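You operate a simulated robot arm through the tools that you are given. There is no shell and no other tool.

Carry out the task below with a simulated two-armed robot. There is one attempt and no reset: what you move stays moved.

TASK
Change the clogged strainer for a clean one with the same number.
Fine: shut its valve first, open it last, after latching; the old one goes in the short black tray.

It is judged by the outcome, as a careful person would: the job done as asked, and still so three seconds after it is handed in. It fails if anything else is knocked over, pushed out of place, dropped, spilled or broken.

THE ROBOT
Two 7-joint arms with fingered hands on one trunk that stands fixed in place. Base frame: the origin is at the foot of the trunk, x ahead of it, y to its left, z up. Readings come in mm, degrees, newtons and seconds.
The left shoulder is at [49, 182, 1223], the right one opposite. With the tool pointing down near the work surface each hand reaches from about 400 to 800 mm from the base axis, measured 20 degrees to its own side. Payload 3.8 kg a hand.
The TCP of each hand is the grasp point between the finger pads, 30 mm short of the fingertips. In the tool frame z runs along the fingers and y along their closing line. The gripper opens to 104 mm; its body begins 35 mm behind the TCP. The gripper is a hand of 4 fingers: y runs from the thumb to the fingers, the wrist lies at [-17, -104, -178] in the tool frame, and closing takes about 1.5 s.
Orientation is told as [roll, pitch, yaw] about the base's x, y, z axes, in that order, counted from this pose: with the fingers straight down and the wrist toward the robot, the tool's x, y and z point along [0, 1, 0], [1, 0, 0] and [0, 0, -1] of the base frame.

THE INTERFACE
- The arms move only by the tool nudge_tool. It takes "left_motion", "right_motion" or both (then of equal length, played together; a hand with none holds still); each is a list of rows, each a list of 6 numbers: the shift along the base's x, y, z in units of 50 mm (1.0 is 50 mm), then the turn, a rotation vector about the base's x, y, z in units of 4 degrees (1.0 is 4 degrees). In form: [[dx, dy, dz, rx, ry, rz], ...]. A call has 1 to 20 rows; each row shifts and turns the commanded pose from where the row before left it. "left_hand" and "right_hand" are, for a hand that has rows, the opening, from 0 (shut) to 1 (fully open), set as the call begins (left out, the last holds). A call with a number of a shift or a turn outside -1 to 1 is refused whole. A row lasts 0.2 s, in which the tool goes at most 50 mm and 8.6 degrees; a call with a longer step from one row to the next is refused whole, and so is a gripper value outside its range. A pose out of reach is approached as far as the arm can. The call stops where the force on the tool passes 70 N (or 10 N more than at its start, if that is more) or the arm is blocked; 0.2 s more then pass. The fingers move at their own pace (about 72 mm/s each) and stop on an object; they squeeze with about 25 N. The grip force told is the motor's: it shows also when the fingers shut on nothing. Time passes only in rows, and 0.2 s behind the last, so rows that do not move let the fingers close. It gives the time, the measured TCP pose, the force on the tool (base axes), the opening and the grip force at its end, in the units of the frame above (readings bear some noise), with the torque about the TCP (base axes, N m) and any sound that the robot's microphone picked up.
- Cameras (640 x 400 px; columns grow to the right, rows downward): "scene" is now at [131.8, -40.2, 1428.5]; the picture's right is [-0.44, -0.90, 0.00], its down [-0.29, 0.14, -0.95] and it looks along [0.85, -0.41, -0.32] (base axes); focal length 302 px, centre (320, 200). "left" rides on the left gripper at [-66, -90, -126] in its tool frame; the picture's right is [-0.78, -0.30, 0.56], its down [0.57, -0.70, 0.42] and it looks along [0.26, 0.65, 0.71] (tool axes); focal length 275 px, centre (320, 200). "right" rides on the right gripper at [66, -90, -126] in its tool frame; the picture's right is [-0.78, 0.30, -0.56], its down [-0.57, -0.70, 0.42] and it looks along [-0.26, 0.65, 0.71] (tool axes); focal length 275 px, centre (320, 200). There is no depth. A picture from a camera that has moved, and an enlarged one, comes with that camera's place and axes in the base frame and with its lens.
- capture(camera): a new picture of that camera. It takes no simulated time.
- raise_lower(by): moves the trunk up (or, below 0, down) by that many mm; the arms and the scene camera ride with it, the base frame stays. It gives what a move gives, with no picture.
- set_grasp(shape, hand): the hand has 4 fingers and takes this shape, open, in about a second: jaw (thumb against the fingers, like two jaws); tri (thumb and two fingers); tip (a fingertip pinch); poke (one finger out to press); point (the index stretched); flat (the hand flat); cup (the hand cupped); fist (a fist). The gripper value then closes the fingers along that shape, each until it touches; the sizes above hold for jaw. It gives what a move gives, with no picture.
- turn_head(pan, tilt): turns the head with the scene camera to pan (to the left, within 86 degrees either way) and tilt (down, from -29 to 69), counted from straight ahead of the robot (the tilt from the chest, where the trunk bows). It gives what a move gives.
- inspect(camera, box): a new picture of the part [left, top, right, bottom] of that camera's present view, enlarged. It takes no simulated time.
- sign_off(): hands the job in; it is judged then, once.

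Nothing tells you positions but the pictures and the camera data. Unless the task says otherwise, let go and move clear before handing in.

The tools are called by a JSON object that holds its "name" and its "arguments". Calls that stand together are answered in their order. nudge_tool: Moves the arms, as the interface text tells. Its arguments: {"type":"object","properties":{"left_motion":{"type":"array","items":{"type":"array","items":{"type":"number"}}},"left_hand":{"type":"number"},"right_motion":{"type":"array","items":{"type":"array","items":{"type":"number"}}},"right_hand":{"type":"number"}},"required":[]} The other tools are called the same way: raise_lower (by) moves the trunk up or down; set_grasp (shape, hand) gives the hand a shape; turn_head (pan, tilt) turns the head that bears the scene camera; capture (camera) takes a picture; inspect (camera, box) takes an enlarged picture of a part of a camera's view; sign_off () hands the job in.

At the start:

```text
time: 0.0
left_tcp_pos: [512.8, -41.7, 1239.8]
left_tcp_rot: [0.1, -0.1, 0.2]
left_wrist_force: [-0.9, -0.6, 0.2]
left_wrist_torque: [0.01, -0.02, -0.04]
left_gripper_width: 103.6
left_grip_force: 0.1
left_shape: jaw
right_tcp_pos: [394.0, -447.0, 1324.3]
right_tcp_rot: [-0.1, -0.1, 0.1]
right_wrist_force: [0.4, -0.7, -0.6]
right_wrist_torque: [0.0, 0.02, 0.0]
right_gripper_width: 103.8
right_grip_force: 0.0
right_shape: jaw
trunk travel left (down, up): [-375.0, 381.0]
head pan, tilt (commanded): [-25.9, 18.7]
```

scene: 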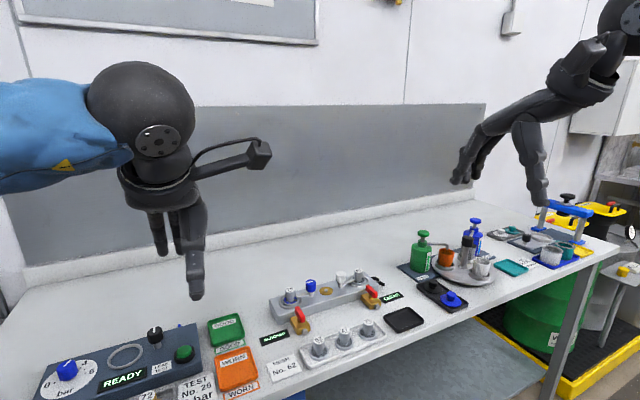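
right: 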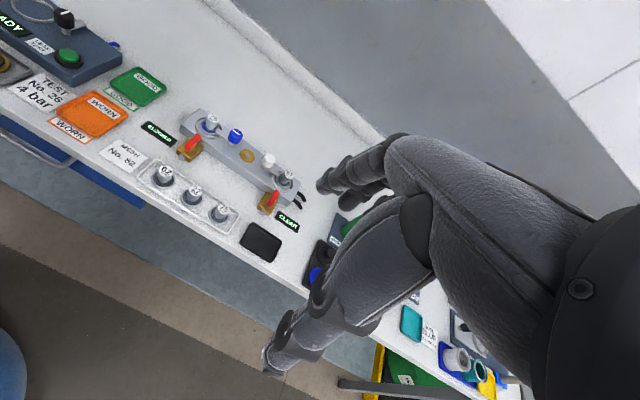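
left: 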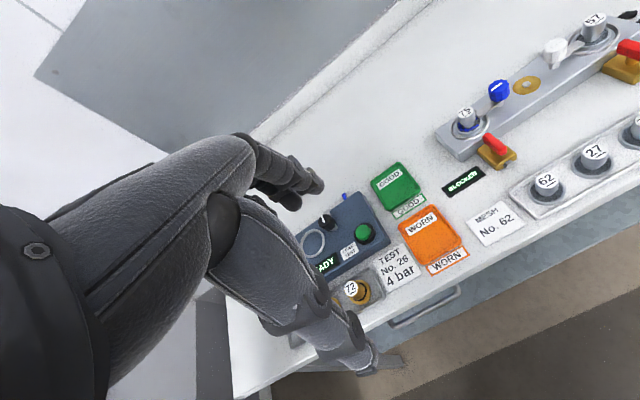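

I see a bench with a manifold holding two strainers, with red-handled valves and status displays reading CLOGGED and CLEAR, plus a rack of spare strainers and a short black tray. I'll look closer before I move anything.

{"name": "inspect", "arguments": {"camera": "scene", "box": [240, 250, 440, 375]}}

{"name": "inspect", "arguments": {"camera": "right", "box": [90, 90, 330, 270]}}

{"name": "inspect", "arguments": {"camera": "left", "box": [380, 0, 640, 260]}}

```text
3.20 times, centred on (340, 312) of scene
camera zoom: at [131.8, -40.2, 1428.5], right [-0.44, -0.9, 0.0], down [-0.29, 0.14, -0.95], along [0.85, -0.41, -0.32], focal length 965 px, centre (256, -160)
```

zoom: 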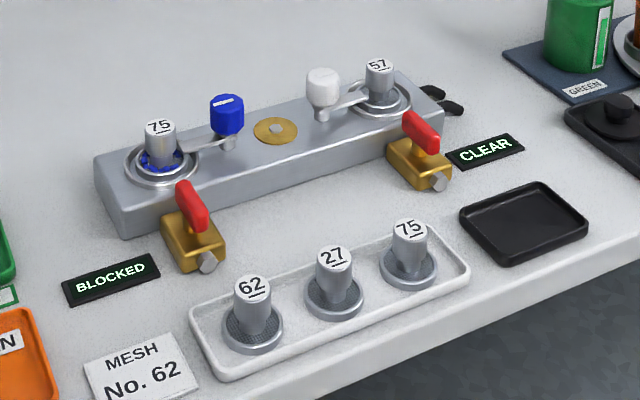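

```text
2.22 times, centred on (210, 180) of right
camera zoom: at [303.5, -382.5, 1450.9], right [0.3, -0.78, 0.56], down [-0.7, -0.57, -0.42], along [0.65, -0.26, -0.71], focal length 612 px, centre (564, 244)
```

zoom: 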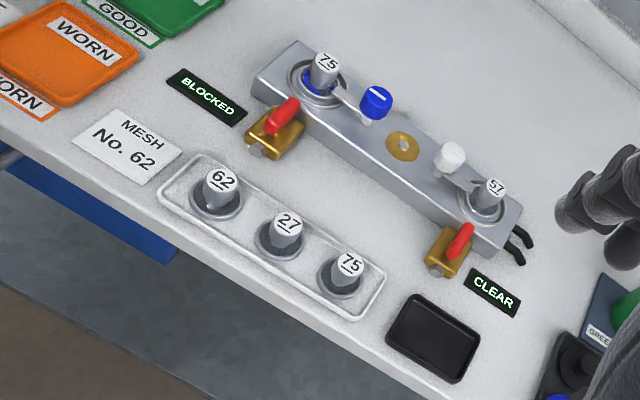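

```text
1.54 times, centred on (510, 130) of left
camera zoom: at [423.6, -108.6, 1363.4], right [-0.3, -0.78, -0.56], down [-0.7, 0.57, -0.42], along [0.65, 0.27, -0.71], focal length 424 px, centre (28, 308)
```

zoom: 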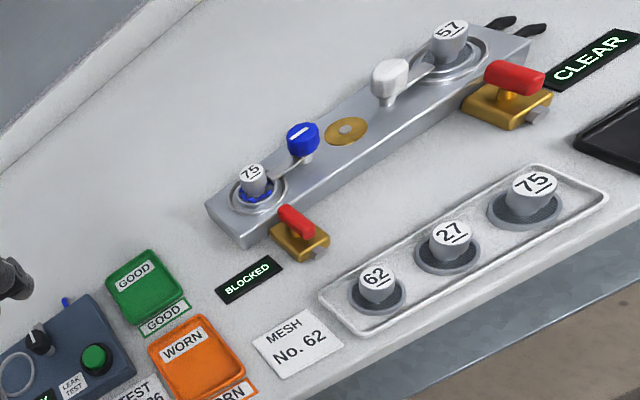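

I take the clogged strainer to be the 75 in the left port, where the sign reads BLOCKED, and the spare 75 to be at the right end of the white rack. Next I'll check the details and what else is around.

{"name": "turn_head", "arguments": {"pan": -30, "tilt": 40}}

{"name": "capture", "arguments": {"camera": "scene"}}

{"name": "inspect", "arguments": {"camera": "right", "box": [170, 100, 260, 160]}}

{"name": "inspect", "arguments": {"camera": "right", "box": [230, 140, 320, 200]}}

{"name": "inspect", "arguments": {"camera": "left", "box": [420, 70, 540, 170]}}

```text
time: 0.8
left_tcp_pos: [511.6, -40.5, 1239.0]
left_tcp_rot: [0.0, 0.0, 0.1]
left_wrist_force: [-0.2, -0.2, -0.3]
left_wrist_torque: [0.02, -0.02, 0.0]
left_gripper_width: 103.8
left_grip_force: 0.1
left_shape: jaw
right_tcp_pos: [393.8, -447.0, 1324.3]
right_tcp_rot: [0.0, 0.0, 0.2]
right_wrist_force: [0.0, 0.5, 0.1]
right_wrist_torque: [0.02, -0.01, 0.02]
right_gripper_width: 103.6
right_grip_force: 0.1
right_shape: jaw
trunk travel left (down, up): [-375.0, 381.0]
head pan, tilt (commanded): [-30.0, 40.0]
```

```text
taken
camera scene: at [121.6, -41.9, 1395.1], right [-0.5, -0.87, 0.0], down [-0.56, 0.32, -0.77], along [0.66, -0.38, -0.64], focal length 302 px, centre (320, 200)
```

scene: 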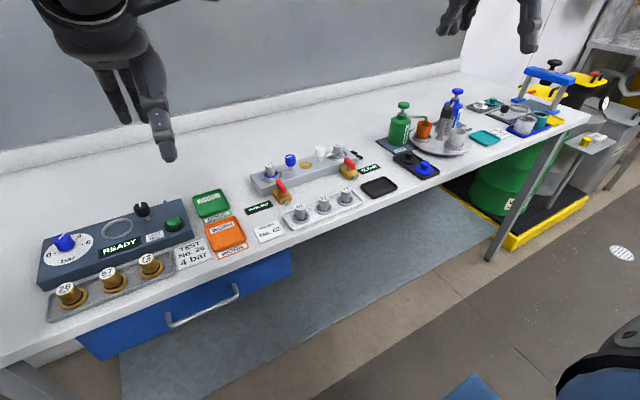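

```text
6.67 times, centred on (215, 130) of right
camera zoom: at [303.5, -382.4, 1450.9], right [0.3, -0.78, 0.56], down [-0.7, -0.57, -0.42], along [0.65, -0.26, -0.71], focal length 1835 px, centre (1020, 667)
```

zoom: 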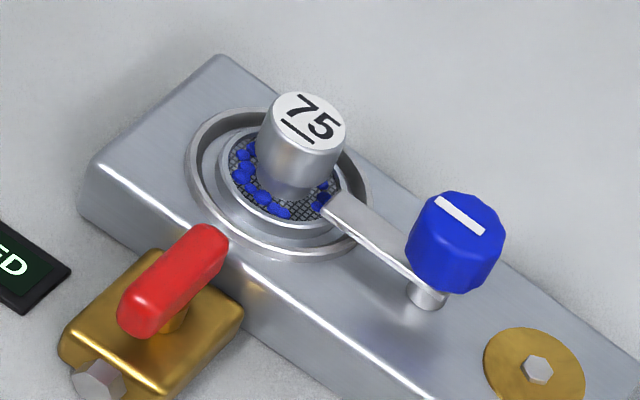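

```text
6.67 times, centred on (275, 170) of right
camera zoom: at [303.5, -382.4, 1450.9], right [0.3, -0.78, 0.56], down [-0.7, -0.57, -0.42], along [0.65, -0.26, -0.71], focal length 1835 px, centre (620, 400)
```

zoom: 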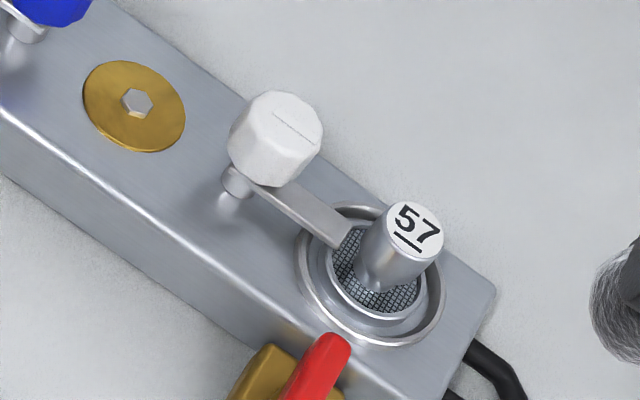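

```text
4.00 times, centred on (480, 120) of left
camera zoom: at [423.6, -108.6, 1363.4], right [-0.3, -0.78, -0.56], down [-0.7, 0.57, -0.42], along [0.65, 0.27, -0.71], focal length 1101 px, centre (-320, 520)
```

zoom: 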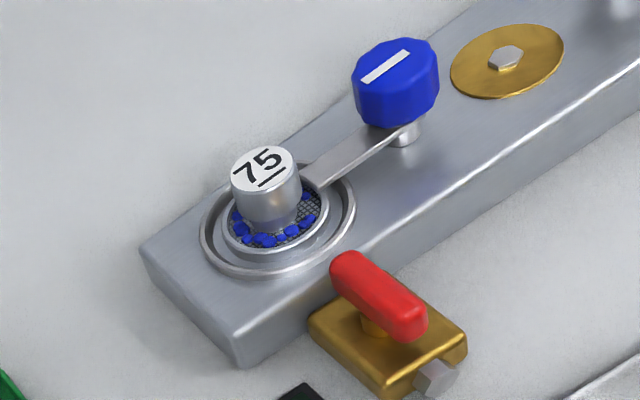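

The strainers, valves and tray are placed roughly, with the manifold running along y. I'll check for other black trays and look closer at the parts before planning the grasps.

{"name": "inspect", "arguments": {"camera": "scene", "box": [350, 80, 510, 205]}}

{"name": "inspect", "arguments": {"camera": "scene", "box": [460, 50, 640, 170]}}

{"name": "inspect", "arguments": {"camera": "scene", "box": [240, 135, 410, 245]}}

{"name": "inspect", "arguments": {"camera": "scene", "box": [30, 180, 290, 330]}}

```text
3.20 times, centred on (430, 142) of scene
camera zoom: at [121.6, -41.9, 1395.1], right [-0.5, -0.87, 0.0], down [-0.56, 0.32, -0.77], along [0.66, -0.38, -0.64], focal length 965 px, centre (-32, 384)
```

zoom: 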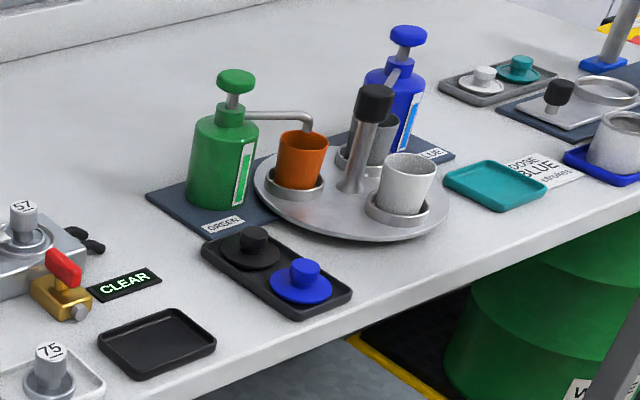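

```text
3.33 times, centred on (550, 110) of scene
camera zoom: at [121.6, -41.9, 1395.1], right [-0.5, -0.87, 0.0], down [-0.56, 0.32, -0.77], along [0.66, -0.38, -0.64], focal length 1005 px, centre (-447, 500)
```

zoom: 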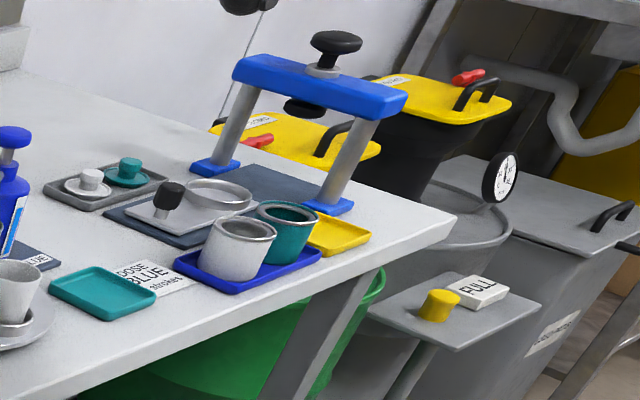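

```text
3.64 times, centred on (325, 190) of scene
camera zoom: at [121.6, -41.9, 1395.1], right [-0.5, -0.87, 0.0], down [-0.56, 0.32, -0.77], along [0.66, -0.38, -0.64], focal length 1096 px, centre (302, 236)
```

zoom: 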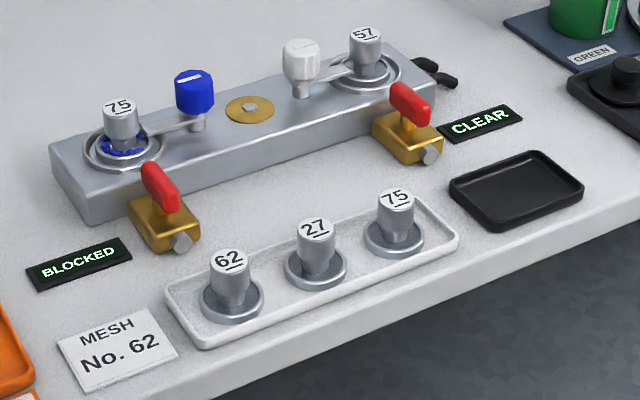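

```text
2.46 times, centred on (160, 255) of scene
camera zoom: at [121.6, -41.9, 1395.1], right [-0.5, -0.87, 0.0], down [-0.56, 0.32, -0.77], along [0.66, -0.38, -0.64], focal length 742 px, centre (714, 65)
```

zoom: 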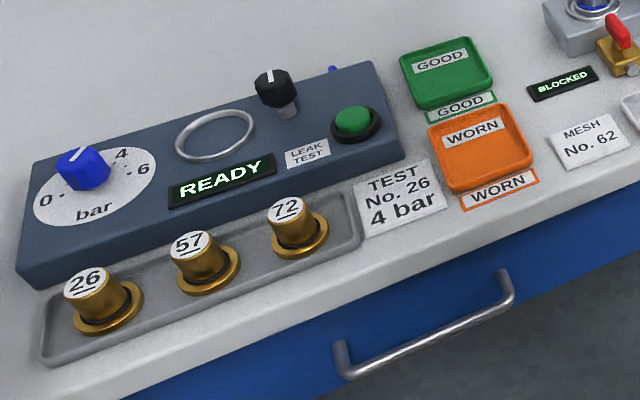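

The empty black tray beside the rack is the short one; the other black tray is longer and holds lids. I'll move the left hand aside, bring the right hand over the work, and look at its finger shapes.

{"name": "nudge_tool", "arguments": {"left_motion": [[-0.2, 0.5, 0.1, 0, 0, -1], [-0.2, 0.5, 0.1, 0, 0, -1], [-0.2, 0.5, 0.1, 0, 0, -1], [-0.2, 0.5, 0.1, 0, 0, -1], [-0.2, 0.5, 0, 0, 0, -1], [-0.2, 0.5, 0, 0, 0, -1]], "right_motion": [[0.6, 0.1, -0.5, 0, 0, 0], [0.6, 0.1, -0.5, 0, 0, 0], [0.6, 0.1, -0.5, 0, 0, 0], [0.6, 0.1, -0.5, 0, 0, 0], [0.6, 0.1, -0.5, 0, 0, 0], [0.6, 0.1, -0.5, 0, 0, 0]]}}

{"name": "capture", "arguments": {"camera": "scene"}}

{"name": "capture", "arguments": {"camera": "left"}}

{"name": "capture", "arguments": {"camera": "right"}}

```text
time: 2.2
left_tcp_pos: [453.9, 108.5, 1256.9]
left_tcp_rot: [-0.1, -0.1, -24.1]
left_wrist_force: [0.5, -0.5, 0.1]
left_wrist_torque: [-0.06, 0.0, 0.03]
left_gripper_width: 103.5
left_grip_force: 0.0
left_shape: jaw
right_tcp_pos: [573.9, -415.3, 1173.5]
right_tcp_rot: [0.1, 0.1, 0.1]
right_wrist_force: [0.5, 0.7, 0.4]
right_wrist_torque: [-0.03, 0.03, 0.01]
right_gripper_width: 103.4
right_grip_force: 0.1
right_shape: jaw
trunk travel left (down, up): [-375.0, 381.0]
head pan, tilt (commanded): [-30.0, 40.0]
```

```text
taken
camera scene: at [122.7, -40.6, 1395.0], right [-0.5, -0.87, 0.0], down [-0.56, 0.32, -0.77], along [0.66, -0.38, -0.64], focal length 302 px, centre (320, 200)
```

scene: 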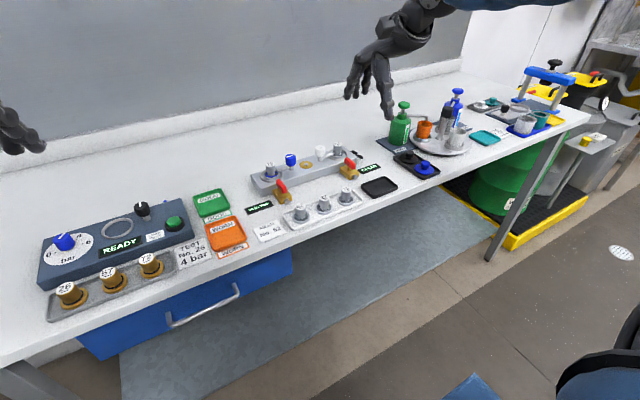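

```text
taken
camera left: at [345.6, 85.4, 1382.9], right [-0.59, -0.59, -0.56], down [-0.41, 0.81, -0.42], along [0.7, -0.02, -0.71], focal length 275 px, centre (320, 200)
```

left: 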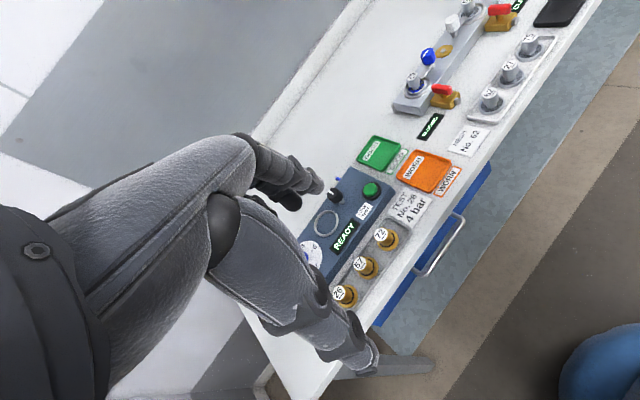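

```text
taken
camera right: at [484.2, -349.8, 1300.8], right [0.3, -0.78, 0.56], down [-0.7, -0.57, -0.42], along [0.65, -0.26, -0.71], focal length 275 px, centre (320, 200)
```

right: 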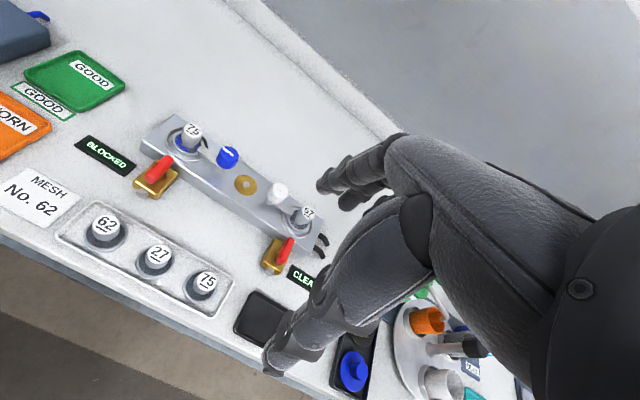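

The right hand is over the work in its open jaw shape. Next I'll see how the tip and tri shapes look before choosing one.

{"name": "set_grasp", "arguments": {"hand": "right", "shape": "tip"}}

{"name": "capture", "arguments": {"camera": "right"}}

{"name": "inspect", "arguments": {"camera": "scene", "box": [320, 0, 480, 125]}}

{"name": "nudge_tool", "arguments": {"right_motion": [[0, 0, 0, 0, 0, 0], [0, 0, 0, 0, 0, 0], [0, 0, 0, 0, 0, 0], [0, 0, 0, 0, 0, 0], [0, 0, 0, 0, 0, 0], [0, 0, 0, 0, 0, 0], [0, 0, 0, 0, 0, 0]], "right_hand": 0.25}}

{"name": "capture", "arguments": {"camera": "right"}}

{"name": "inspect", "arguments": {"camera": "scene", "box": [320, 0, 480, 125]}}

```text
time: 3.1
left_tcp_pos: [454.0, 108.8, 1258.2]
left_tcp_rot: [0.0, 0.0, -23.9]
left_wrist_force: [-0.8, 0.2, 1.2]
left_wrist_torque: [0.0, -0.02, 0.0]
left_gripper_width: 103.6
left_grip_force: 0.1
left_shape: jaw
right_tcp_pos: [572.2, -416.7, 1173.7]
right_tcp_rot: [0.0, 0.2, 0.1]
right_wrist_force: [0.1, -0.4, 0.3]
right_wrist_torque: [-0.02, 0.02, 0.02]
right_gripper_width: 103.9
right_grip_force: 0.2
right_shape: tip
trunk travel left (down, up): [-375.0, 381.0]
head pan, tilt (commanded): [-30.0, 40.0]
```

```text
taken
camera right: at [482.9, -351.0, 1301.3], right [0.3, -0.78, 0.56], down [-0.7, -0.57, -0.42], along [0.65, -0.26, -0.71], focal length 275 px, centre (320, 200)
```

right: 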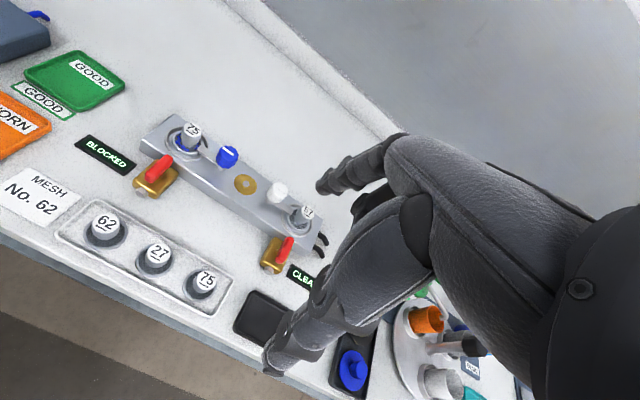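

```text
3.20 times, centred on (400, 62) of scene
camera zoom: at [121.7, -41.6, 1395.1], right [-0.5, -0.87, 0.0], down [-0.56, 0.32, -0.77], along [0.66, -0.38, -0.64], focal length 965 px, centre (64, 640)
```

zoom: 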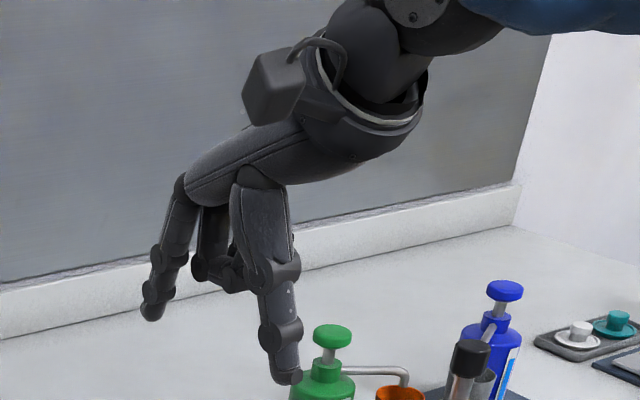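

```text
time: 4.8
left_tcp_pos: [453.3, 108.0, 1258.1]
left_tcp_rot: [0.0, -0.1, -23.9]
left_wrist_force: [0.2, 0.7, -0.8]
left_wrist_torque: [-0.01, -0.01, 0.05]
left_gripper_width: 103.5
left_grip_force: 0.1
left_shape: jaw
right_tcp_pos: [572.7, -416.9, 1174.3]
right_tcp_rot: [0.0, -0.1, 0.0]
right_wrist_force: [0.0, 0.3, 0.0]
right_wrist_torque: [-0.03, 0.0, -0.03]
right_gripper_width: 25.9
right_grip_force: 0.1
right_shape: tip
trunk travel left (down, up): [-375.0, 381.0]
head pan, tilt (commanded): [-30.0, 40.0]
```

```text
taken
camera right: at [482.9, -351.2, 1301.2], right [0.3, -0.78, 0.56], down [-0.7, -0.57, -0.42], along [0.65, -0.26, -0.71], focal length 275 px, centre (320, 200)
```

right: 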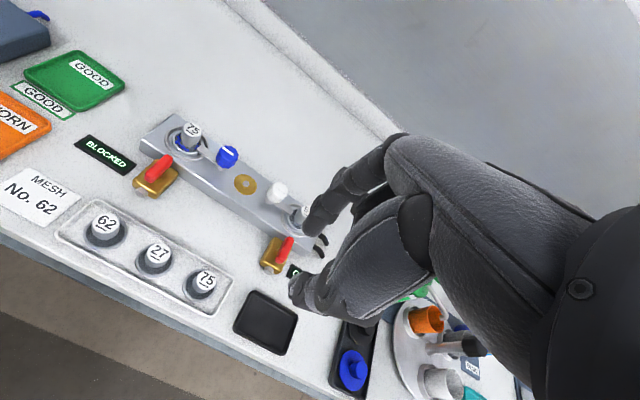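

```text
3.20 times, centred on (400, 62) of scene
camera zoom: at [121.6, -41.9, 1395.1], right [-0.5, -0.87, 0.0], down [-0.56, 0.32, -0.77], along [0.66, -0.38, -0.64], focal length 965 px, centre (64, 640)
```

zoom: 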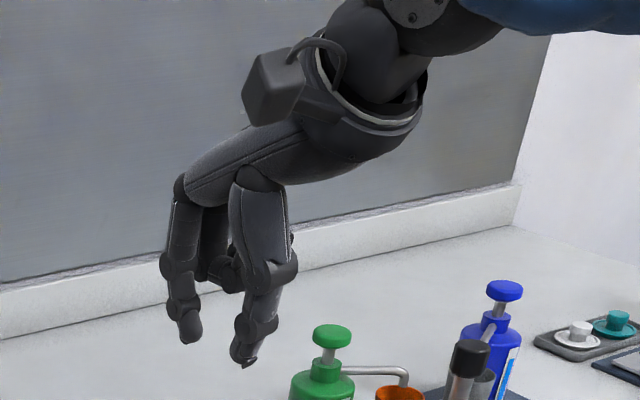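

In the tip shape the index finger and thumb pinch about the TCP with the other fingers folded, which suits these tight spots. I'll go above the left valve at about (681, -256) and test whether the arm can reach it with the hand turned.

{"name": "nudge_tool", "arguments": {"right_motion": [[0.43, 0.64, -0.3, 0, 0, 0], [0.43, 0.64, -0.3, 0, 0, 0], [0.43, 0.64, -0.3, 0, 0, 0], [0.43, 0.64, -0.3, 0, 0, 0], [0.43, 0.64, -0.3, 0, 0, 0], [0, 0, 0, 0, 0, 0]], "right_hand": 0.5}}

{"name": "nudge_tool", "arguments": {"right_motion": [[0, 0, 0, 0, 0, 1], [0, 0, 0, 0, 0, 1], [0, 0, 0, 0, 0, 1], [0, 0, 0, 0, 0, 1], [0, 0, 0, 0, 0, 1], [0, 0, 0, 0, 0, 1], [0, 0, 0, 0, 0, 1], [0, 0, 0, 0, 0, 1], [0, 0, 0, 0, 0, 1], [0, 0, 0, 0, 0, 1], [0, 0, 0, 0, 0, 1], [0, 0, 0, 0, 0, 1], [0, 0, 0, 0, 0, 1], [0, 0, 0, 0, 0, 1], [0, 0, 0, 0, 0, 1], [0, 0, 0, 0, 0, 1], [0, 0, 0, 0, 0, 1], [0, 0, 0, 0, 0, 1], [0, 0, 0, 0, 0, 1], [0, 0, 0, 0, 0, 1]]}}

{"name": "capture", "arguments": {"camera": "scene"}}

{"name": "capture", "arguments": {"camera": "right"}}

```text
time: 6.2
left_tcp_pos: [452.0, 108.1, 1258.5]
left_tcp_rot: [0.1, 0.1, -24.0]
left_wrist_force: [-0.4, 0.4, -0.2]
left_wrist_torque: [0.03, 0.02, -0.03]
left_gripper_width: 103.9
left_grip_force: 0.0
left_shape: jaw
right_tcp_pos: [681.5, -256.2, 1099.2]
right_tcp_rot: [0.0, -0.1, 0.0]
right_wrist_force: [-0.7, 0.5, 0.5]
right_wrist_torque: [-0.01, 0.0, 0.04]
right_gripper_width: 51.5
right_grip_force: 0.1
right_shape: tip
trunk travel left (down, up): [-375.0, 381.0]
head pan, tilt (commanded): [-30.0, 40.0]
```

```text
time: 10.3
left_tcp_pos: [453.2, 108.0, 1258.5]
left_tcp_rot: [0.0, 0.0, -23.9]
left_wrist_force: [-0.1, -0.1, 0.4]
left_wrist_torque: [-0.04, -0.03, -0.01]
left_gripper_width: 103.5
left_grip_force: 0.1
left_shape: jaw
right_tcp_pos: [375.7, -25.6, 1050.1]
right_tcp_rot: [-0.3, 0.0, 79.7]
right_wrist_force: [-1.0, 0.1, -0.7]
right_wrist_torque: [0.02, 0.02, 0.02]
right_gripper_width: 51.8
right_grip_force: 0.0
right_shape: tip
right hand out of reach, approached as far as the arm can: row 6, 7, 8, 9, 10, 11, 12, 13, 14, 15, 16, 17, 18, 19, 20
trunk travel left (down, up): [-375.0, 381.0]
head pan, tilt (commanded): [-30.0, 40.0]
```

```text
taken
camera scene: at [121.5, -41.4, 1395.1], right [-0.5, -0.87, 0.0], down [-0.56, 0.32, -0.77], along [0.66, -0.38, -0.64], focal length 302 px, centre (320, 200)
```

scene: 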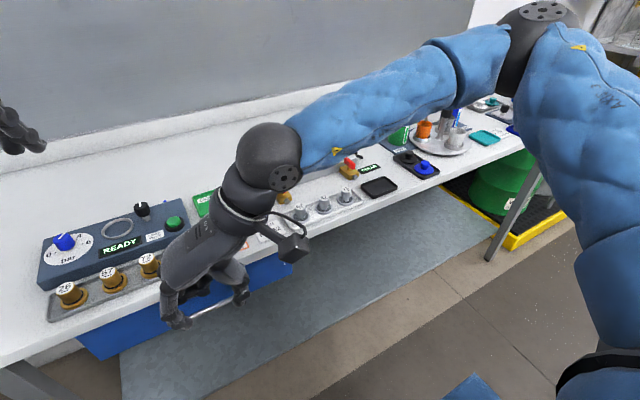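

```text
taken
camera right: at [293.9, -102.8, 1176.3], right [0.81, 0.15, 0.56], down [0.44, -0.79, -0.42], along [0.38, 0.59, -0.71], focal length 275 px, centre (320, 200)
```

right: 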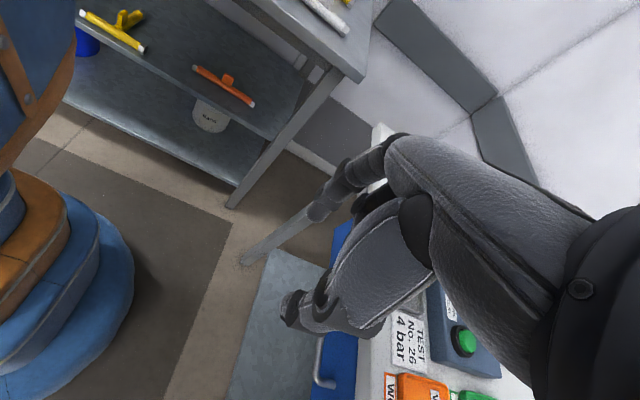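

Turning the hand to +90° is out of reach there, and the arm drifted back over the table front, touching nothing as far as I can see. I'll make a small upward move to see where the commanded pose stands.

{"name": "nudge_tool", "arguments": {"right_motion": [[0, 0, 0.4, 0, 0, 0], [0, 0, 0, 0, 0, 0]]}}

```text
time: 10.9
left_tcp_pos: [453.8, 108.3, 1258.5]
left_tcp_rot: [0.0, 0.0, -24.0]
left_wrist_force: [0.1, -0.5, -0.8]
left_wrist_torque: [0.01, 0.01, -0.01]
left_gripper_width: 103.8
left_grip_force: 0.0
left_shape: jaw
right_tcp_pos: [371.2, -23.5, 1068.7]
right_tcp_rot: [-0.1, 0.0, 79.8]
right_wrist_force: [-0.5, -0.1, 0.1]
right_wrist_torque: [-0.04, 0.01, 0.03]
right_gripper_width: 51.2
right_grip_force: 0.0
right_shape: tip
right hand out of reach, approached as far as the arm can: row 1
trunk travel left (down, up): [-375.0, 381.0]
head pan, tilt (commanded): [-30.0, 40.0]
```

The command resets to where the arm actually got to, so I can retrace safely. I'll bring the hand back up and to the right while unwinding the yaw.

{"name": "nudge_tool", "arguments": {"right_motion": [[0.1, -0.3, 0.15, 0, 0, -1], [0.1, -0.3, 0.15, 0, 0, -1], [0.1, -0.3, 0.15, 0, 0, -1], [0.1, -0.3, 0.15, 0, 0, -1], [0.1, -0.3, 0.15, 0, 0, -1], [0.1, -0.3, 0.15, 0, 0, -1], [0.1, -0.3, 0.15, 0, 0, -1], [0.1, -0.3, 0.15, 0, 0, -1], [0.1, -0.3, 0.15, 0, 0, -1], [0.1, -0.3, 0.15, 0, 0, -1]]}}

```text
time: 13.2
left_tcp_pos: [453.5, 107.4, 1258.6]
left_tcp_rot: [-0.1, -0.1, -23.8]
left_wrist_force: [-0.7, 0.1, 0.5]
left_wrist_torque: [-0.02, -0.02, -0.02]
left_gripper_width: 103.6
left_grip_force: 0.0
left_shape: jaw
right_tcp_pos: [420.6, -173.7, 1143.5]
right_tcp_rot: [0.0, 0.0, 40.0]
right_wrist_force: [0.9, -1.4, 0.3]
right_wrist_torque: [-0.02, -0.01, -0.03]
right_gripper_width: 51.3
right_grip_force: 0.0
right_shape: tip
trunk travel left (down, up): [-375.0, 381.0]
head pan, tilt (commanded): [-30.0, 40.0]
```

The hand is back in a safe spot. I'll return above the valve at yaw 0 and then probe the negative yaw range in small calls.

{"name": "nudge_tool", "arguments": {"right_motion": [[0.52, -0.165, -0.1, 0, 0, -1], [0.52, -0.165, -0.1, 0, 0, -1], [0.52, -0.165, -0.1, 0, 0, -1], [0.52, -0.165, -0.1, 0, 0, -1], [0.52, -0.165, -0.1, 0, 0, -1], [0.52, -0.165, -0.1, 0, 0, -1], [0.52, -0.165, -0.1, 0, 0, -1], [0.52, -0.165, -0.1, 0, 0, -1], [0.52, -0.165, -0.1, 0, 0, -1], [0.52, -0.165, -0.1, 0, 0, -1]]}}

{"name": "nudge_tool", "arguments": {"right_motion": [[0, 0, 0, 0, 0, -1], [0, 0, 0, 0, 0, -1], [0, 0, 0, 0, 0, -1], [0, 0, 0, 0, 0, -1], [0, 0, 0, 0, 0, -1], [0, 0, 0, 0, 0, -1]]}}

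```text
time: 15.3
left_tcp_pos: [454.7, 106.8, 1258.0]
left_tcp_rot: [0.1, 0.0, -24.1]
left_wrist_force: [0.5, 0.6, -0.5]
left_wrist_torque: [0.02, 0.03, 0.01]
left_gripper_width: 103.8
left_grip_force: 0.1
left_shape: jaw
right_tcp_pos: [680.9, -257.7, 1093.5]
right_tcp_rot: [0.0, 0.2, 0.0]
right_wrist_force: [0.0, -0.1, -1.3]
right_wrist_torque: [-0.02, 0.02, 0.0]
right_gripper_width: 51.6
right_grip_force: 0.0
right_shape: tip
trunk travel left (down, up): [-375.0, 381.0]
head pan, tilt (commanded): [-30.0, 40.0]
```

```text
time: 16.8
left_tcp_pos: [453.4, 107.6, 1258.1]
left_tcp_rot: [-0.1, -0.1, -23.9]
left_wrist_force: [0.4, 1.1, -0.1]
left_wrist_torque: [0.0, 0.0, 0.02]
left_gripper_width: 103.6
left_grip_force: 0.1
left_shape: jaw
right_tcp_pos: [668.5, -263.8, 1096.5]
right_tcp_rot: [0.2, 0.1, -24.0]
right_wrist_force: [-0.5, -0.4, 0.8]
right_wrist_torque: [-0.01, -0.02, -0.03]
right_gripper_width: 51.5
right_grip_force: 0.0
right_shape: tip
right hand out of reach, approached as far as the arm can: row 4, 5, 6
trunk travel left (down, up): [-375.0, 381.0]
head pan, tilt (commanded): [-30.0, 40.0]
```

The yaw range there is only about -14 to +20°. I'll raise the trunk so the forearm comes in more steeply, lower the hand, and probe again.

{"name": "nudge_tool", "arguments": {"right_motion": [[0, 0, 0, 0, 0, 1], [0, 0, 0, 0, 0, 1], [0, 0, 0, 0, 0, 1], [0.1, 0.05, 0, 0, 0, 1], [0.1, 0.05, 0, 0, 0, 1], [0.05, 0.05, 0, 0, 0, 1]]}}

{"name": "raise_lower", "arguments": {"by": 150}}

{"name": "nudge_tool", "arguments": {"right_motion": [[0, 0, -0.8, 0, 0, 0], [0, 0, -0.8, 0, 0, 0], [0, 0, -0.8, 0, 0, 0], [0, 0, -0.8, 0, 0, 0], [0, 0, -0.8, 0, 0, 0], [0, 0, 0, 0, 0, 0]]}}

```text
time: 18.1
left_tcp_pos: [453.7, 108.7, 1259.1]
left_tcp_rot: [0.0, 0.0, -24.0]
left_wrist_force: [-0.5, 0.5, 0.3]
left_wrist_torque: [0.0, -0.02, -0.01]
left_gripper_width: 104.0
left_grip_force: 0.0
left_shape: jaw
right_tcp_pos: [682.3, -255.8, 1096.6]
right_tcp_rot: [0.1, 0.0, 0.3]
right_wrist_force: [0.0, 0.6, 0.6]
right_wrist_torque: [-0.01, -0.02, -0.02]
right_gripper_width: 51.6
right_grip_force: 0.1
right_shape: tip
trunk travel left (down, up): [-375.0, 381.0]
head pan, tilt (commanded): [-30.0, 40.0]
```

```text
time: 19.9
left_tcp_pos: [454.1, 108.5, 1408.0]
left_tcp_rot: [0.0, 0.0, -24.0]
left_wrist_force: [0.1, 0.4, -0.1]
left_wrist_torque: [-0.03, -0.02, 0.03]
left_gripper_width: 103.8
left_grip_force: 0.0
left_shape: jaw
right_tcp_pos: [672.2, -256.8, 1266.6]
right_tcp_rot: [0.0, -1.8, 0.1]
right_wrist_force: [0.9, -0.3, 0.2]
right_wrist_torque: [-0.01, -0.03, -0.01]
right_gripper_width: 51.6
right_grip_force: 0.0
right_shape: tip
trunk travel left (down, up): [-525.0, 231.0]
head pan, tilt (commanded): [-30.0, 40.0]
```

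```text
time: 21.3
left_tcp_pos: [453.9, 108.8, 1406.9]
left_tcp_rot: [0.0, 0.1, -23.9]
left_wrist_force: [-0.1, -0.9, 0.0]
left_wrist_torque: [-0.01, 0.01, -0.04]
left_gripper_width: 103.6
left_grip_force: 0.0
left_shape: jaw
right_tcp_pos: [614.3, -285.9, 1101.4]
right_tcp_rot: [0.3, -2.0, 0.3]
right_wrist_force: [-0.8, 0.6, 0.1]
right_wrist_torque: [0.04, -0.03, -0.02]
right_gripper_width: 51.6
right_grip_force: 0.0
right_shape: tip
right hand out of reach, approached as far as the arm can: row 1, 2, 3, 4, 5
trunk travel left (down, up): [-525.0, 231.0]
head pan, tilt (commanded): [-30.0, 40.0]
```

Raising the trunk made the reach worse, as the hand was pulled back to x = 614. I'll look at the arm's posture before going on.

{"name": "capture", "arguments": {"camera": "scene"}}

{"name": "capture", "arguments": {"camera": "left"}}

```text
taken
camera scene: at [92.9, -41.6, 1546.0], right [-0.5, -0.87, 0.0], down [-0.56, 0.32, -0.77], along [0.66, -0.38, -0.64], focal length 302 px, centre (320, 200)
```

scene: 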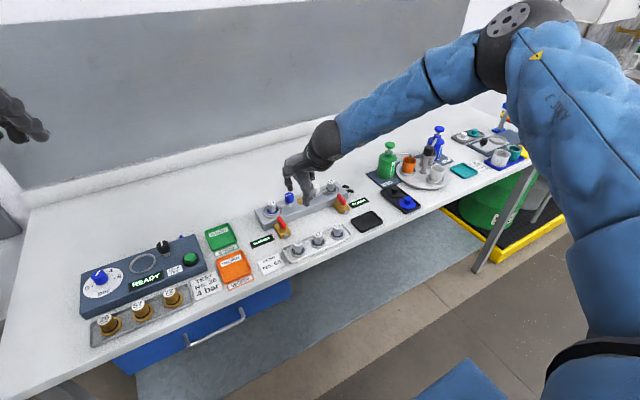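

```text
taken
camera left: at [344.7, 84.0, 1533.4], right [-0.59, -0.59, -0.56], down [-0.41, 0.81, -0.42], along [0.7, -0.02, -0.71], focal length 275 px, centre (320, 200)
```

left: 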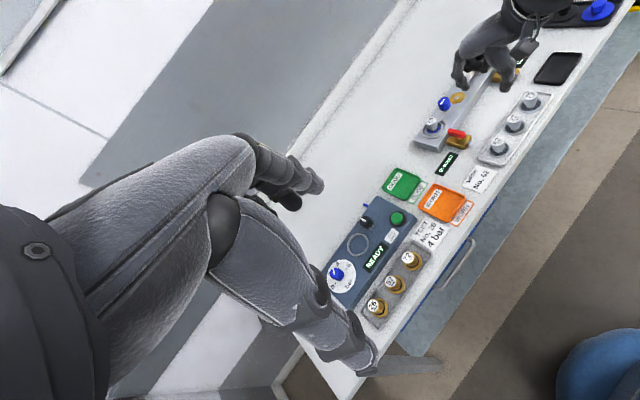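

The elbow is high and out to the right. I'll lift the hand clear first, then bring the trunk back to its original height.

{"name": "nudge_tool", "arguments": {"right_motion": [[-0.2, -0.16, 0.7, 0, 0, 0], [-0.2, -0.16, 0.7, 0, 0, 0], [-0.2, -0.16, 0.7, 0, 0.5, 0], [-0.2, -0.16, 0.7, 0, 0, 0], [-0.2, -0.16, 0.7, 0, 0, 0]]}}

{"name": "raise_lower", "arguments": {"by": -150}}

```text
time: 22.5
left_tcp_pos: [452.4, 108.0, 1408.4]
left_tcp_rot: [0.1, 0.0, -23.9]
left_wrist_force: [-0.4, 0.3, -0.8]
left_wrist_torque: [0.01, 0.03, 0.0]
left_gripper_width: 104.0
left_grip_force: 0.0
left_shape: jaw
right_tcp_pos: [563.2, -325.1, 1279.2]
right_tcp_rot: [0.1, 0.1, 0.2]
right_wrist_force: [-0.4, 0.7, 1.1]
right_wrist_torque: [-0.01, 0.0, -0.01]
right_gripper_width: 51.7
right_grip_force: 0.1
right_shape: tip
trunk travel left (down, up): [-525.0, 231.0]
head pan, tilt (commanded): [-30.0, 40.0]
```

```text
time: 24.2
left_tcp_pos: [452.5, 107.6, 1258.7]
left_tcp_rot: [0.0, -0.1, -23.9]
left_wrist_force: [0.3, 0.8, 0.8]
left_wrist_torque: [0.0, 0.01, 0.01]
left_gripper_width: 103.7
left_grip_force: 0.1
left_shape: jaw
right_tcp_pos: [565.0, -325.2, 1129.4]
right_tcp_rot: [0.1, 0.0, 0.1]
right_wrist_force: [0.5, -0.6, 0.5]
right_wrist_torque: [-0.01, 0.02, 0.0]
right_gripper_width: 51.4
right_grip_force: 0.0
right_shape: tip
trunk travel left (down, up): [-375.0, 381.0]
head pan, tilt (commanded): [-30.0, 40.0]
```

The trunk is back and the hand is at (565, -325, 1129). I'll move above the valve and down to about z = 1030, still clear of everything.

{"name": "nudge_tool", "arguments": {"right_motion": [[0.387, 0.23, 0, 0, 0, 0], [0.387, 0.23, 0, 0, 0, 0], [0.387, 0.23, -0.4, 0, 0, 0], [0.387, 0.23, -0.5, 0, 0, 0], [0.387, 0.23, -0.5, 0, 0, 0], [0.387, 0.23, -0.5, 0, 0, 0]]}}

{"name": "nudge_tool", "arguments": {"right_motion": [[0, 0, 0, 0, 0, 1], [0, 0, 0, 0, 0, 1], [0, 0, 0, 0, 0, 1]]}}

{"name": "capture", "arguments": {"camera": "scene"}}

```text
time: 25.6
left_tcp_pos: [455.6, 107.6, 1257.9]
left_tcp_rot: [0.0, 0.1, -24.0]
left_wrist_force: [0.5, -0.4, 0.1]
left_wrist_torque: [-0.01, 0.07, -0.05]
left_gripper_width: 103.4
left_grip_force: 0.0
left_shape: jaw
right_tcp_pos: [680.0, -259.2, 1034.4]
right_tcp_rot: [0.1, 0.0, 0.0]
right_wrist_force: [0.3, 0.1, -0.1]
right_wrist_torque: [0.01, 0.02, -0.03]
right_gripper_width: 51.7
right_grip_force: 0.0
right_shape: tip
trunk travel left (down, up): [-375.0, 381.0]
head pan, tilt (commanded): [-30.0, 40.0]
```

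```text
time: 26.4
left_tcp_pos: [453.7, 108.4, 1258.3]
left_tcp_rot: [-0.1, 0.1, -23.9]
left_wrist_force: [0.0, 0.9, -0.1]
left_wrist_torque: [0.03, 0.02, -0.01]
left_gripper_width: 103.8
left_grip_force: 0.0
left_shape: jaw
right_tcp_pos: [682.5, -256.7, 1033.9]
right_tcp_rot: [0.2, 0.0, 12.2]
right_wrist_force: [0.5, -0.2, -0.6]
right_wrist_torque: [-0.02, -0.01, 0.0]
right_gripper_width: 51.5
right_grip_force: 0.0
right_shape: tip
trunk travel left (down, up): [-375.0, 381.0]
head pan, tilt (commanded): [-30.0, 40.0]
```

```text
taken
camera scene: at [121.8, -42.0, 1395.0], right [-0.5, -0.87, 0.0], down [-0.56, 0.32, -0.77], along [0.66, -0.38, -0.64], focal length 302 px, centre (320, 200)
```

scene: 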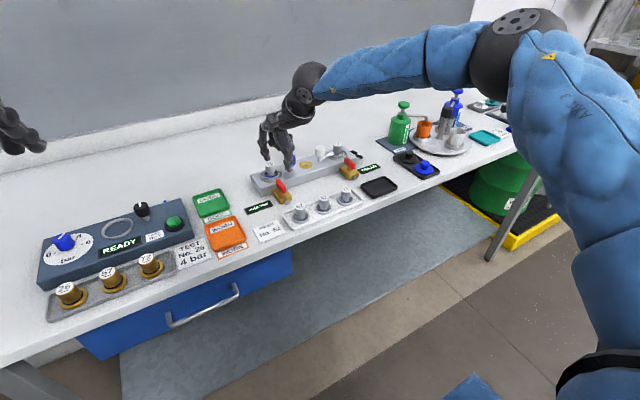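

No reach trouble at yaw 12. I'll keep probing upwards in small calls.

{"name": "nudge_tool", "arguments": {"right_motion": [[0, 0, 0, 0, 0, 1], [0, 0, 0, 0, 0, 1], [0, 0, 0, 0, 0, 1]]}}

{"name": "nudge_tool", "arguments": {"right_motion": [[0, 0, 0, 0, 0, 1], [0, 0, 0, 0, 0, 1], [0, 0, 0, 0, 0, 1]]}}

```text
time: 27.2
left_tcp_pos: [452.8, 107.7, 1258.4]
left_tcp_rot: [0.1, 0.0, -24.0]
left_wrist_force: [0.0, -0.4, -0.2]
left_wrist_torque: [-0.04, -0.01, -0.01]
left_gripper_width: 103.3
left_grip_force: 0.0
left_shape: jaw
right_tcp_pos: [667.5, -249.7, 1035.2]
right_tcp_rot: [0.1, 0.0, 24.1]
right_wrist_force: [0.1, -0.1, 0.3]
right_wrist_torque: [-0.02, 0.02, 0.0]
right_gripper_width: 51.6
right_grip_force: 0.1
right_shape: tip
right hand out of reach, approached as far as the arm can: row 3
trunk travel left (down, up): [-375.0, 381.0]
head pan, tilt (commanded): [-30.0, 40.0]
```

```text
time: 28.1
left_tcp_pos: [452.4, 108.6, 1258.2]
left_tcp_rot: [0.0, 0.0, -23.8]
left_wrist_force: [-0.7, -0.1, 0.2]
left_wrist_torque: [-0.01, -0.02, -0.04]
left_gripper_width: 103.6
left_grip_force: 0.2
left_shape: jaw
right_tcp_pos: [609.5, -211.5, 1034.4]
right_tcp_rot: [-0.2, -0.2, 35.6]
right_wrist_force: [0.2, 0.1, 0.0]
right_wrist_torque: [-0.01, 0.0, -0.02]
right_gripper_width: 51.6
right_grip_force: 0.0
right_shape: tip
right hand out of reach, approached as far as the arm can: row 1, 2, 3
trunk travel left (down, up): [-375.0, 381.0]
head pan, tilt (commanded): [-30.0, 40.0]
```

The limit is about +20° here, so I'll push the valve lever with a single finger and turn the latch knob in short strokes. I'll return to yaw 0 and look at the poke shape.

{"name": "nudge_tool", "arguments": {"right_motion": [[0, -0.2, 0.3, 0, 0, -1], [0, -0.2, 0.3, 0, 0, -1], [0, -0.2, 0.3, 0, 0, -1], [0, -0.2, 0.3, 0, 0, -1], [0, -0.2, 0, 0, 0, -1], [0, -0.2, 0, 0, 0, -1], [0, -0.2, 0, 0, 0, -1], [0, -0.2, 0, 0, 0, -1], [0, 0, 0, 0, 0, -0.9]]}}

{"name": "set_grasp", "arguments": {"hand": "right", "shape": "poke"}}

{"name": "capture", "arguments": {"camera": "right"}}

{"name": "capture", "arguments": {"camera": "scene"}}

```text
time: 30.1
left_tcp_pos: [453.9, 109.2, 1257.7]
left_tcp_rot: [0.0, -0.1, -24.0]
left_wrist_force: [-0.1, -0.5, 0.0]
left_wrist_torque: [0.02, 0.0, 0.03]
left_gripper_width: 103.7
left_grip_force: 0.1
left_shape: jaw
right_tcp_pos: [609.6, -289.8, 1094.6]
right_tcp_rot: [0.0, 0.1, 0.4]
right_wrist_force: [-1.0, 1.2, 0.3]
right_wrist_torque: [-0.02, -0.01, 0.0]
right_gripper_width: 51.7
right_grip_force: 0.0
right_shape: tip
trunk travel left (down, up): [-375.0, 381.0]
head pan, tilt (commanded): [-30.0, 40.0]
```

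```text
time: 30.9
left_tcp_pos: [453.8, 108.0, 1258.3]
left_tcp_rot: [-0.1, 0.1, -23.9]
left_wrist_force: [0.4, -0.3, -0.2]
left_wrist_torque: [0.0, 0.0, -0.01]
left_gripper_width: 103.6
left_grip_force: 0.0
left_shape: jaw
right_tcp_pos: [610.0, -290.3, 1094.7]
right_tcp_rot: [0.2, 0.2, 0.4]
right_wrist_force: [0.5, 0.6, -0.3]
right_wrist_torque: [-0.01, 0.01, 0.02]
right_gripper_width: 0.0
right_grip_force: 0.1
right_shape: poke
trunk travel left (down, up): [-375.0, 381.0]
head pan, tilt (commanded): [-30.0, 40.0]
```

```text
taken
camera right: at [519.5, -226.1, 1221.5], right [0.3, -0.77, 0.56], down [-0.7, -0.58, -0.42], along [0.65, -0.26, -0.71], focal length 275 px, centre (320, 200)
```

right: 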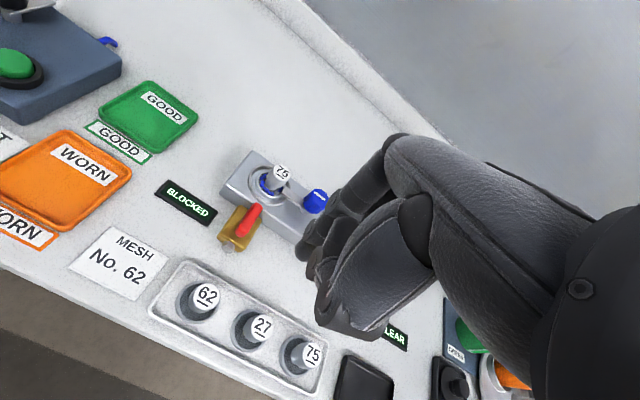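

```text
taken
camera scene: at [121.6, -41.8, 1395.1], right [-0.5, -0.87, 0.0], down [-0.56, 0.32, -0.77], along [0.66, -0.38, -0.64], focal length 302 px, centre (320, 200)
```

scene: 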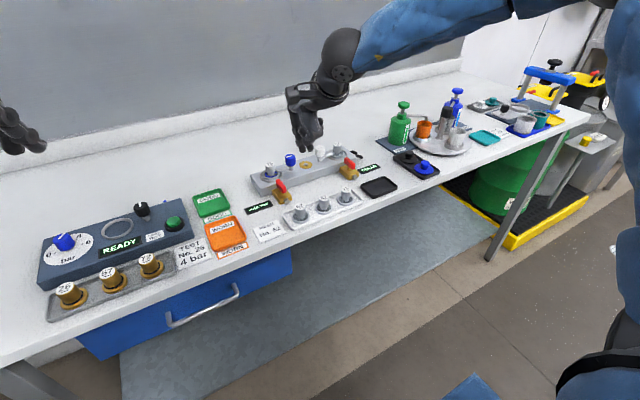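

The poke shape is set. I'll zoom in to find where its fingertip is relative to the tool point.

{"name": "inspect", "arguments": {"camera": "scene", "box": [260, 70, 380, 160]}}

{"name": "inspect", "arguments": {"camera": "right", "box": [260, 160, 460, 360]}}

{"name": "inspect", "arguments": {"camera": "left", "box": [400, 0, 640, 150]}}

{"name": "inspect", "arguments": {"camera": "right", "box": [190, 130, 350, 260]}}

```text
4.44 times, centred on (320, 115) of scene
camera zoom: at [121.6, -41.8, 1395.1], right [-0.5, -0.87, 0.0], down [-0.56, 0.32, -0.77], along [0.66, -0.38, -0.64], focal length 1340 px, centre (320, 578)
```

zoom: 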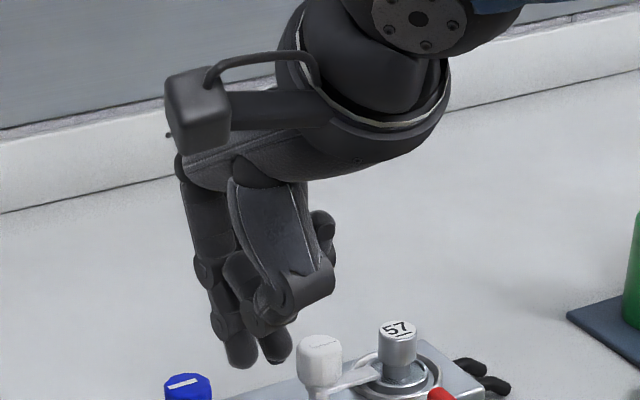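

```text
2.00 times, centred on (360, 260) of right
camera zoom: at [519.5, -226.1, 1221.5], right [0.3, -0.77, 0.56], down [-0.7, -0.58, -0.42], along [0.65, -0.26, -0.71], focal length 551 px, centre (240, 80)
```

zoom: 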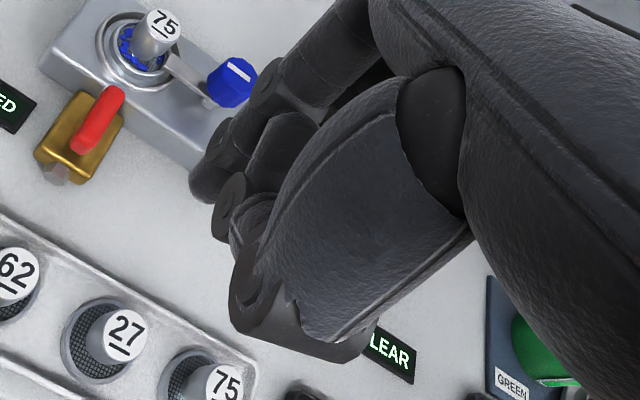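

```text
2.67 times, centred on (520, 75) of left
camera zoom: at [344.6, 83.8, 1383.4], right [-0.59, -0.59, -0.56], down [-0.41, 0.81, -0.42], along [0.7, -0.02, -0.71], focal length 734 px, centre (-213, 533)
```

zoom: 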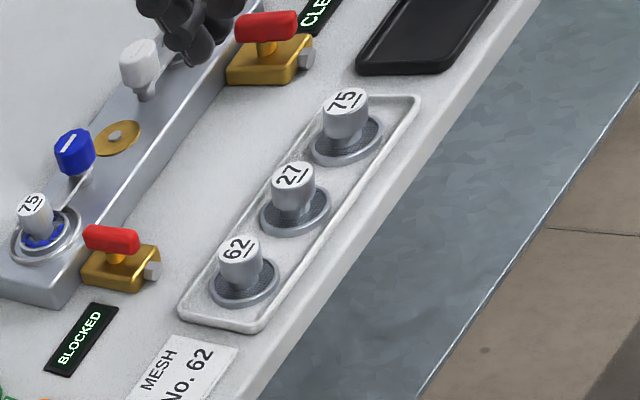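

```text
3.08 times, centred on (270, 195) of right
camera zoom: at [519.5, -226.1, 1221.5], right [0.3, -0.77, 0.56], down [-0.7, -0.58, -0.42], along [0.65, -0.26, -0.71], focal length 847 px, centre (474, 215)
```

zoom: 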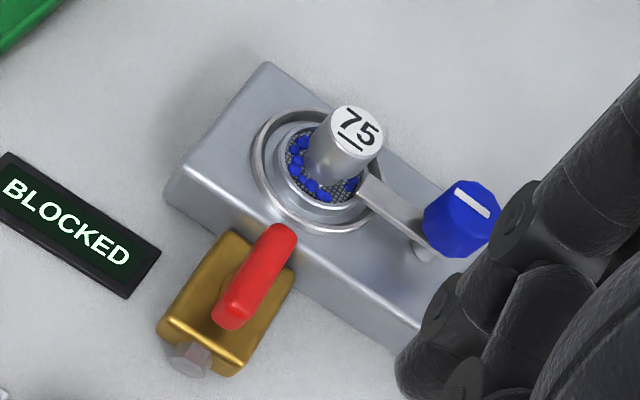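

In poke two fingertips sit close together. I'll see whether the point shape leaves a cleaner single finger.

{"name": "set_grasp", "arguments": {"hand": "right", "shape": "point"}}

{"name": "inspect", "arguments": {"camera": "scene", "box": [260, 70, 380, 160]}}

{"name": "inspect", "arguments": {"camera": "right", "box": [260, 160, 460, 360]}}

{"name": "inspect", "arguments": {"camera": "left", "box": [400, 0, 560, 100]}}

```text
time: 31.9
left_tcp_pos: [453.3, 109.3, 1257.7]
left_tcp_rot: [0.0, 0.0, -23.8]
left_wrist_force: [-0.5, 0.0, -0.4]
left_wrist_torque: [0.02, 0.01, -0.03]
left_gripper_width: 103.6
left_grip_force: 0.0
left_shape: jaw
right_tcp_pos: [609.2, -289.7, 1094.4]
right_tcp_rot: [0.2, 0.1, 0.5]
right_wrist_force: [-0.5, -0.5, -0.6]
right_wrist_torque: [-0.01, 0.01, -0.04]
right_gripper_width: 0.2
right_grip_force: 0.1
right_shape: point
trunk travel left (down, up): [-375.0, 381.0]
head pan, tilt (commanded): [-30.0, 40.0]
```

```text
4.44 times, centred on (320, 115) of scene
camera zoom: at [121.6, -41.8, 1395.1], right [-0.5, -0.87, 0.0], down [-0.56, 0.32, -0.77], along [0.66, -0.38, -0.64], focal length 1340 px, centre (320, 578)
```

zoom: 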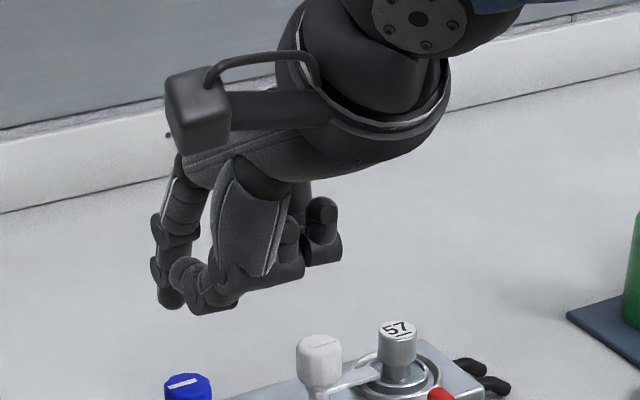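

```text
2.00 times, centred on (360, 260) of right
camera zoom: at [519.5, -226.2, 1221.5], right [0.3, -0.77, 0.56], down [-0.7, -0.58, -0.42], along [0.65, -0.26, -0.71], focal length 551 px, centre (240, 80)
```

zoom: 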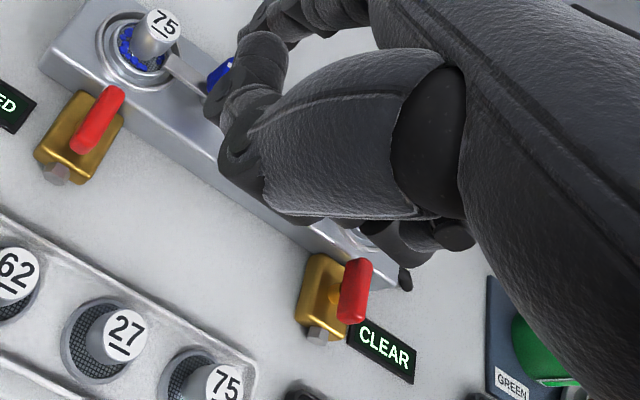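

```text
4.00 times, centred on (480, 50) of left
camera zoom: at [344.6, 83.8, 1383.4], right [-0.59, -0.59, -0.56], down [-0.41, 0.81, -0.42], along [0.7, -0.02, -0.71], focal length 1101 px, centre (-320, 800)
```

zoom: 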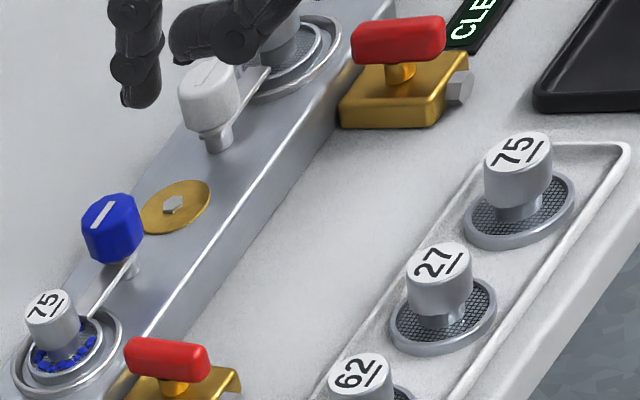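

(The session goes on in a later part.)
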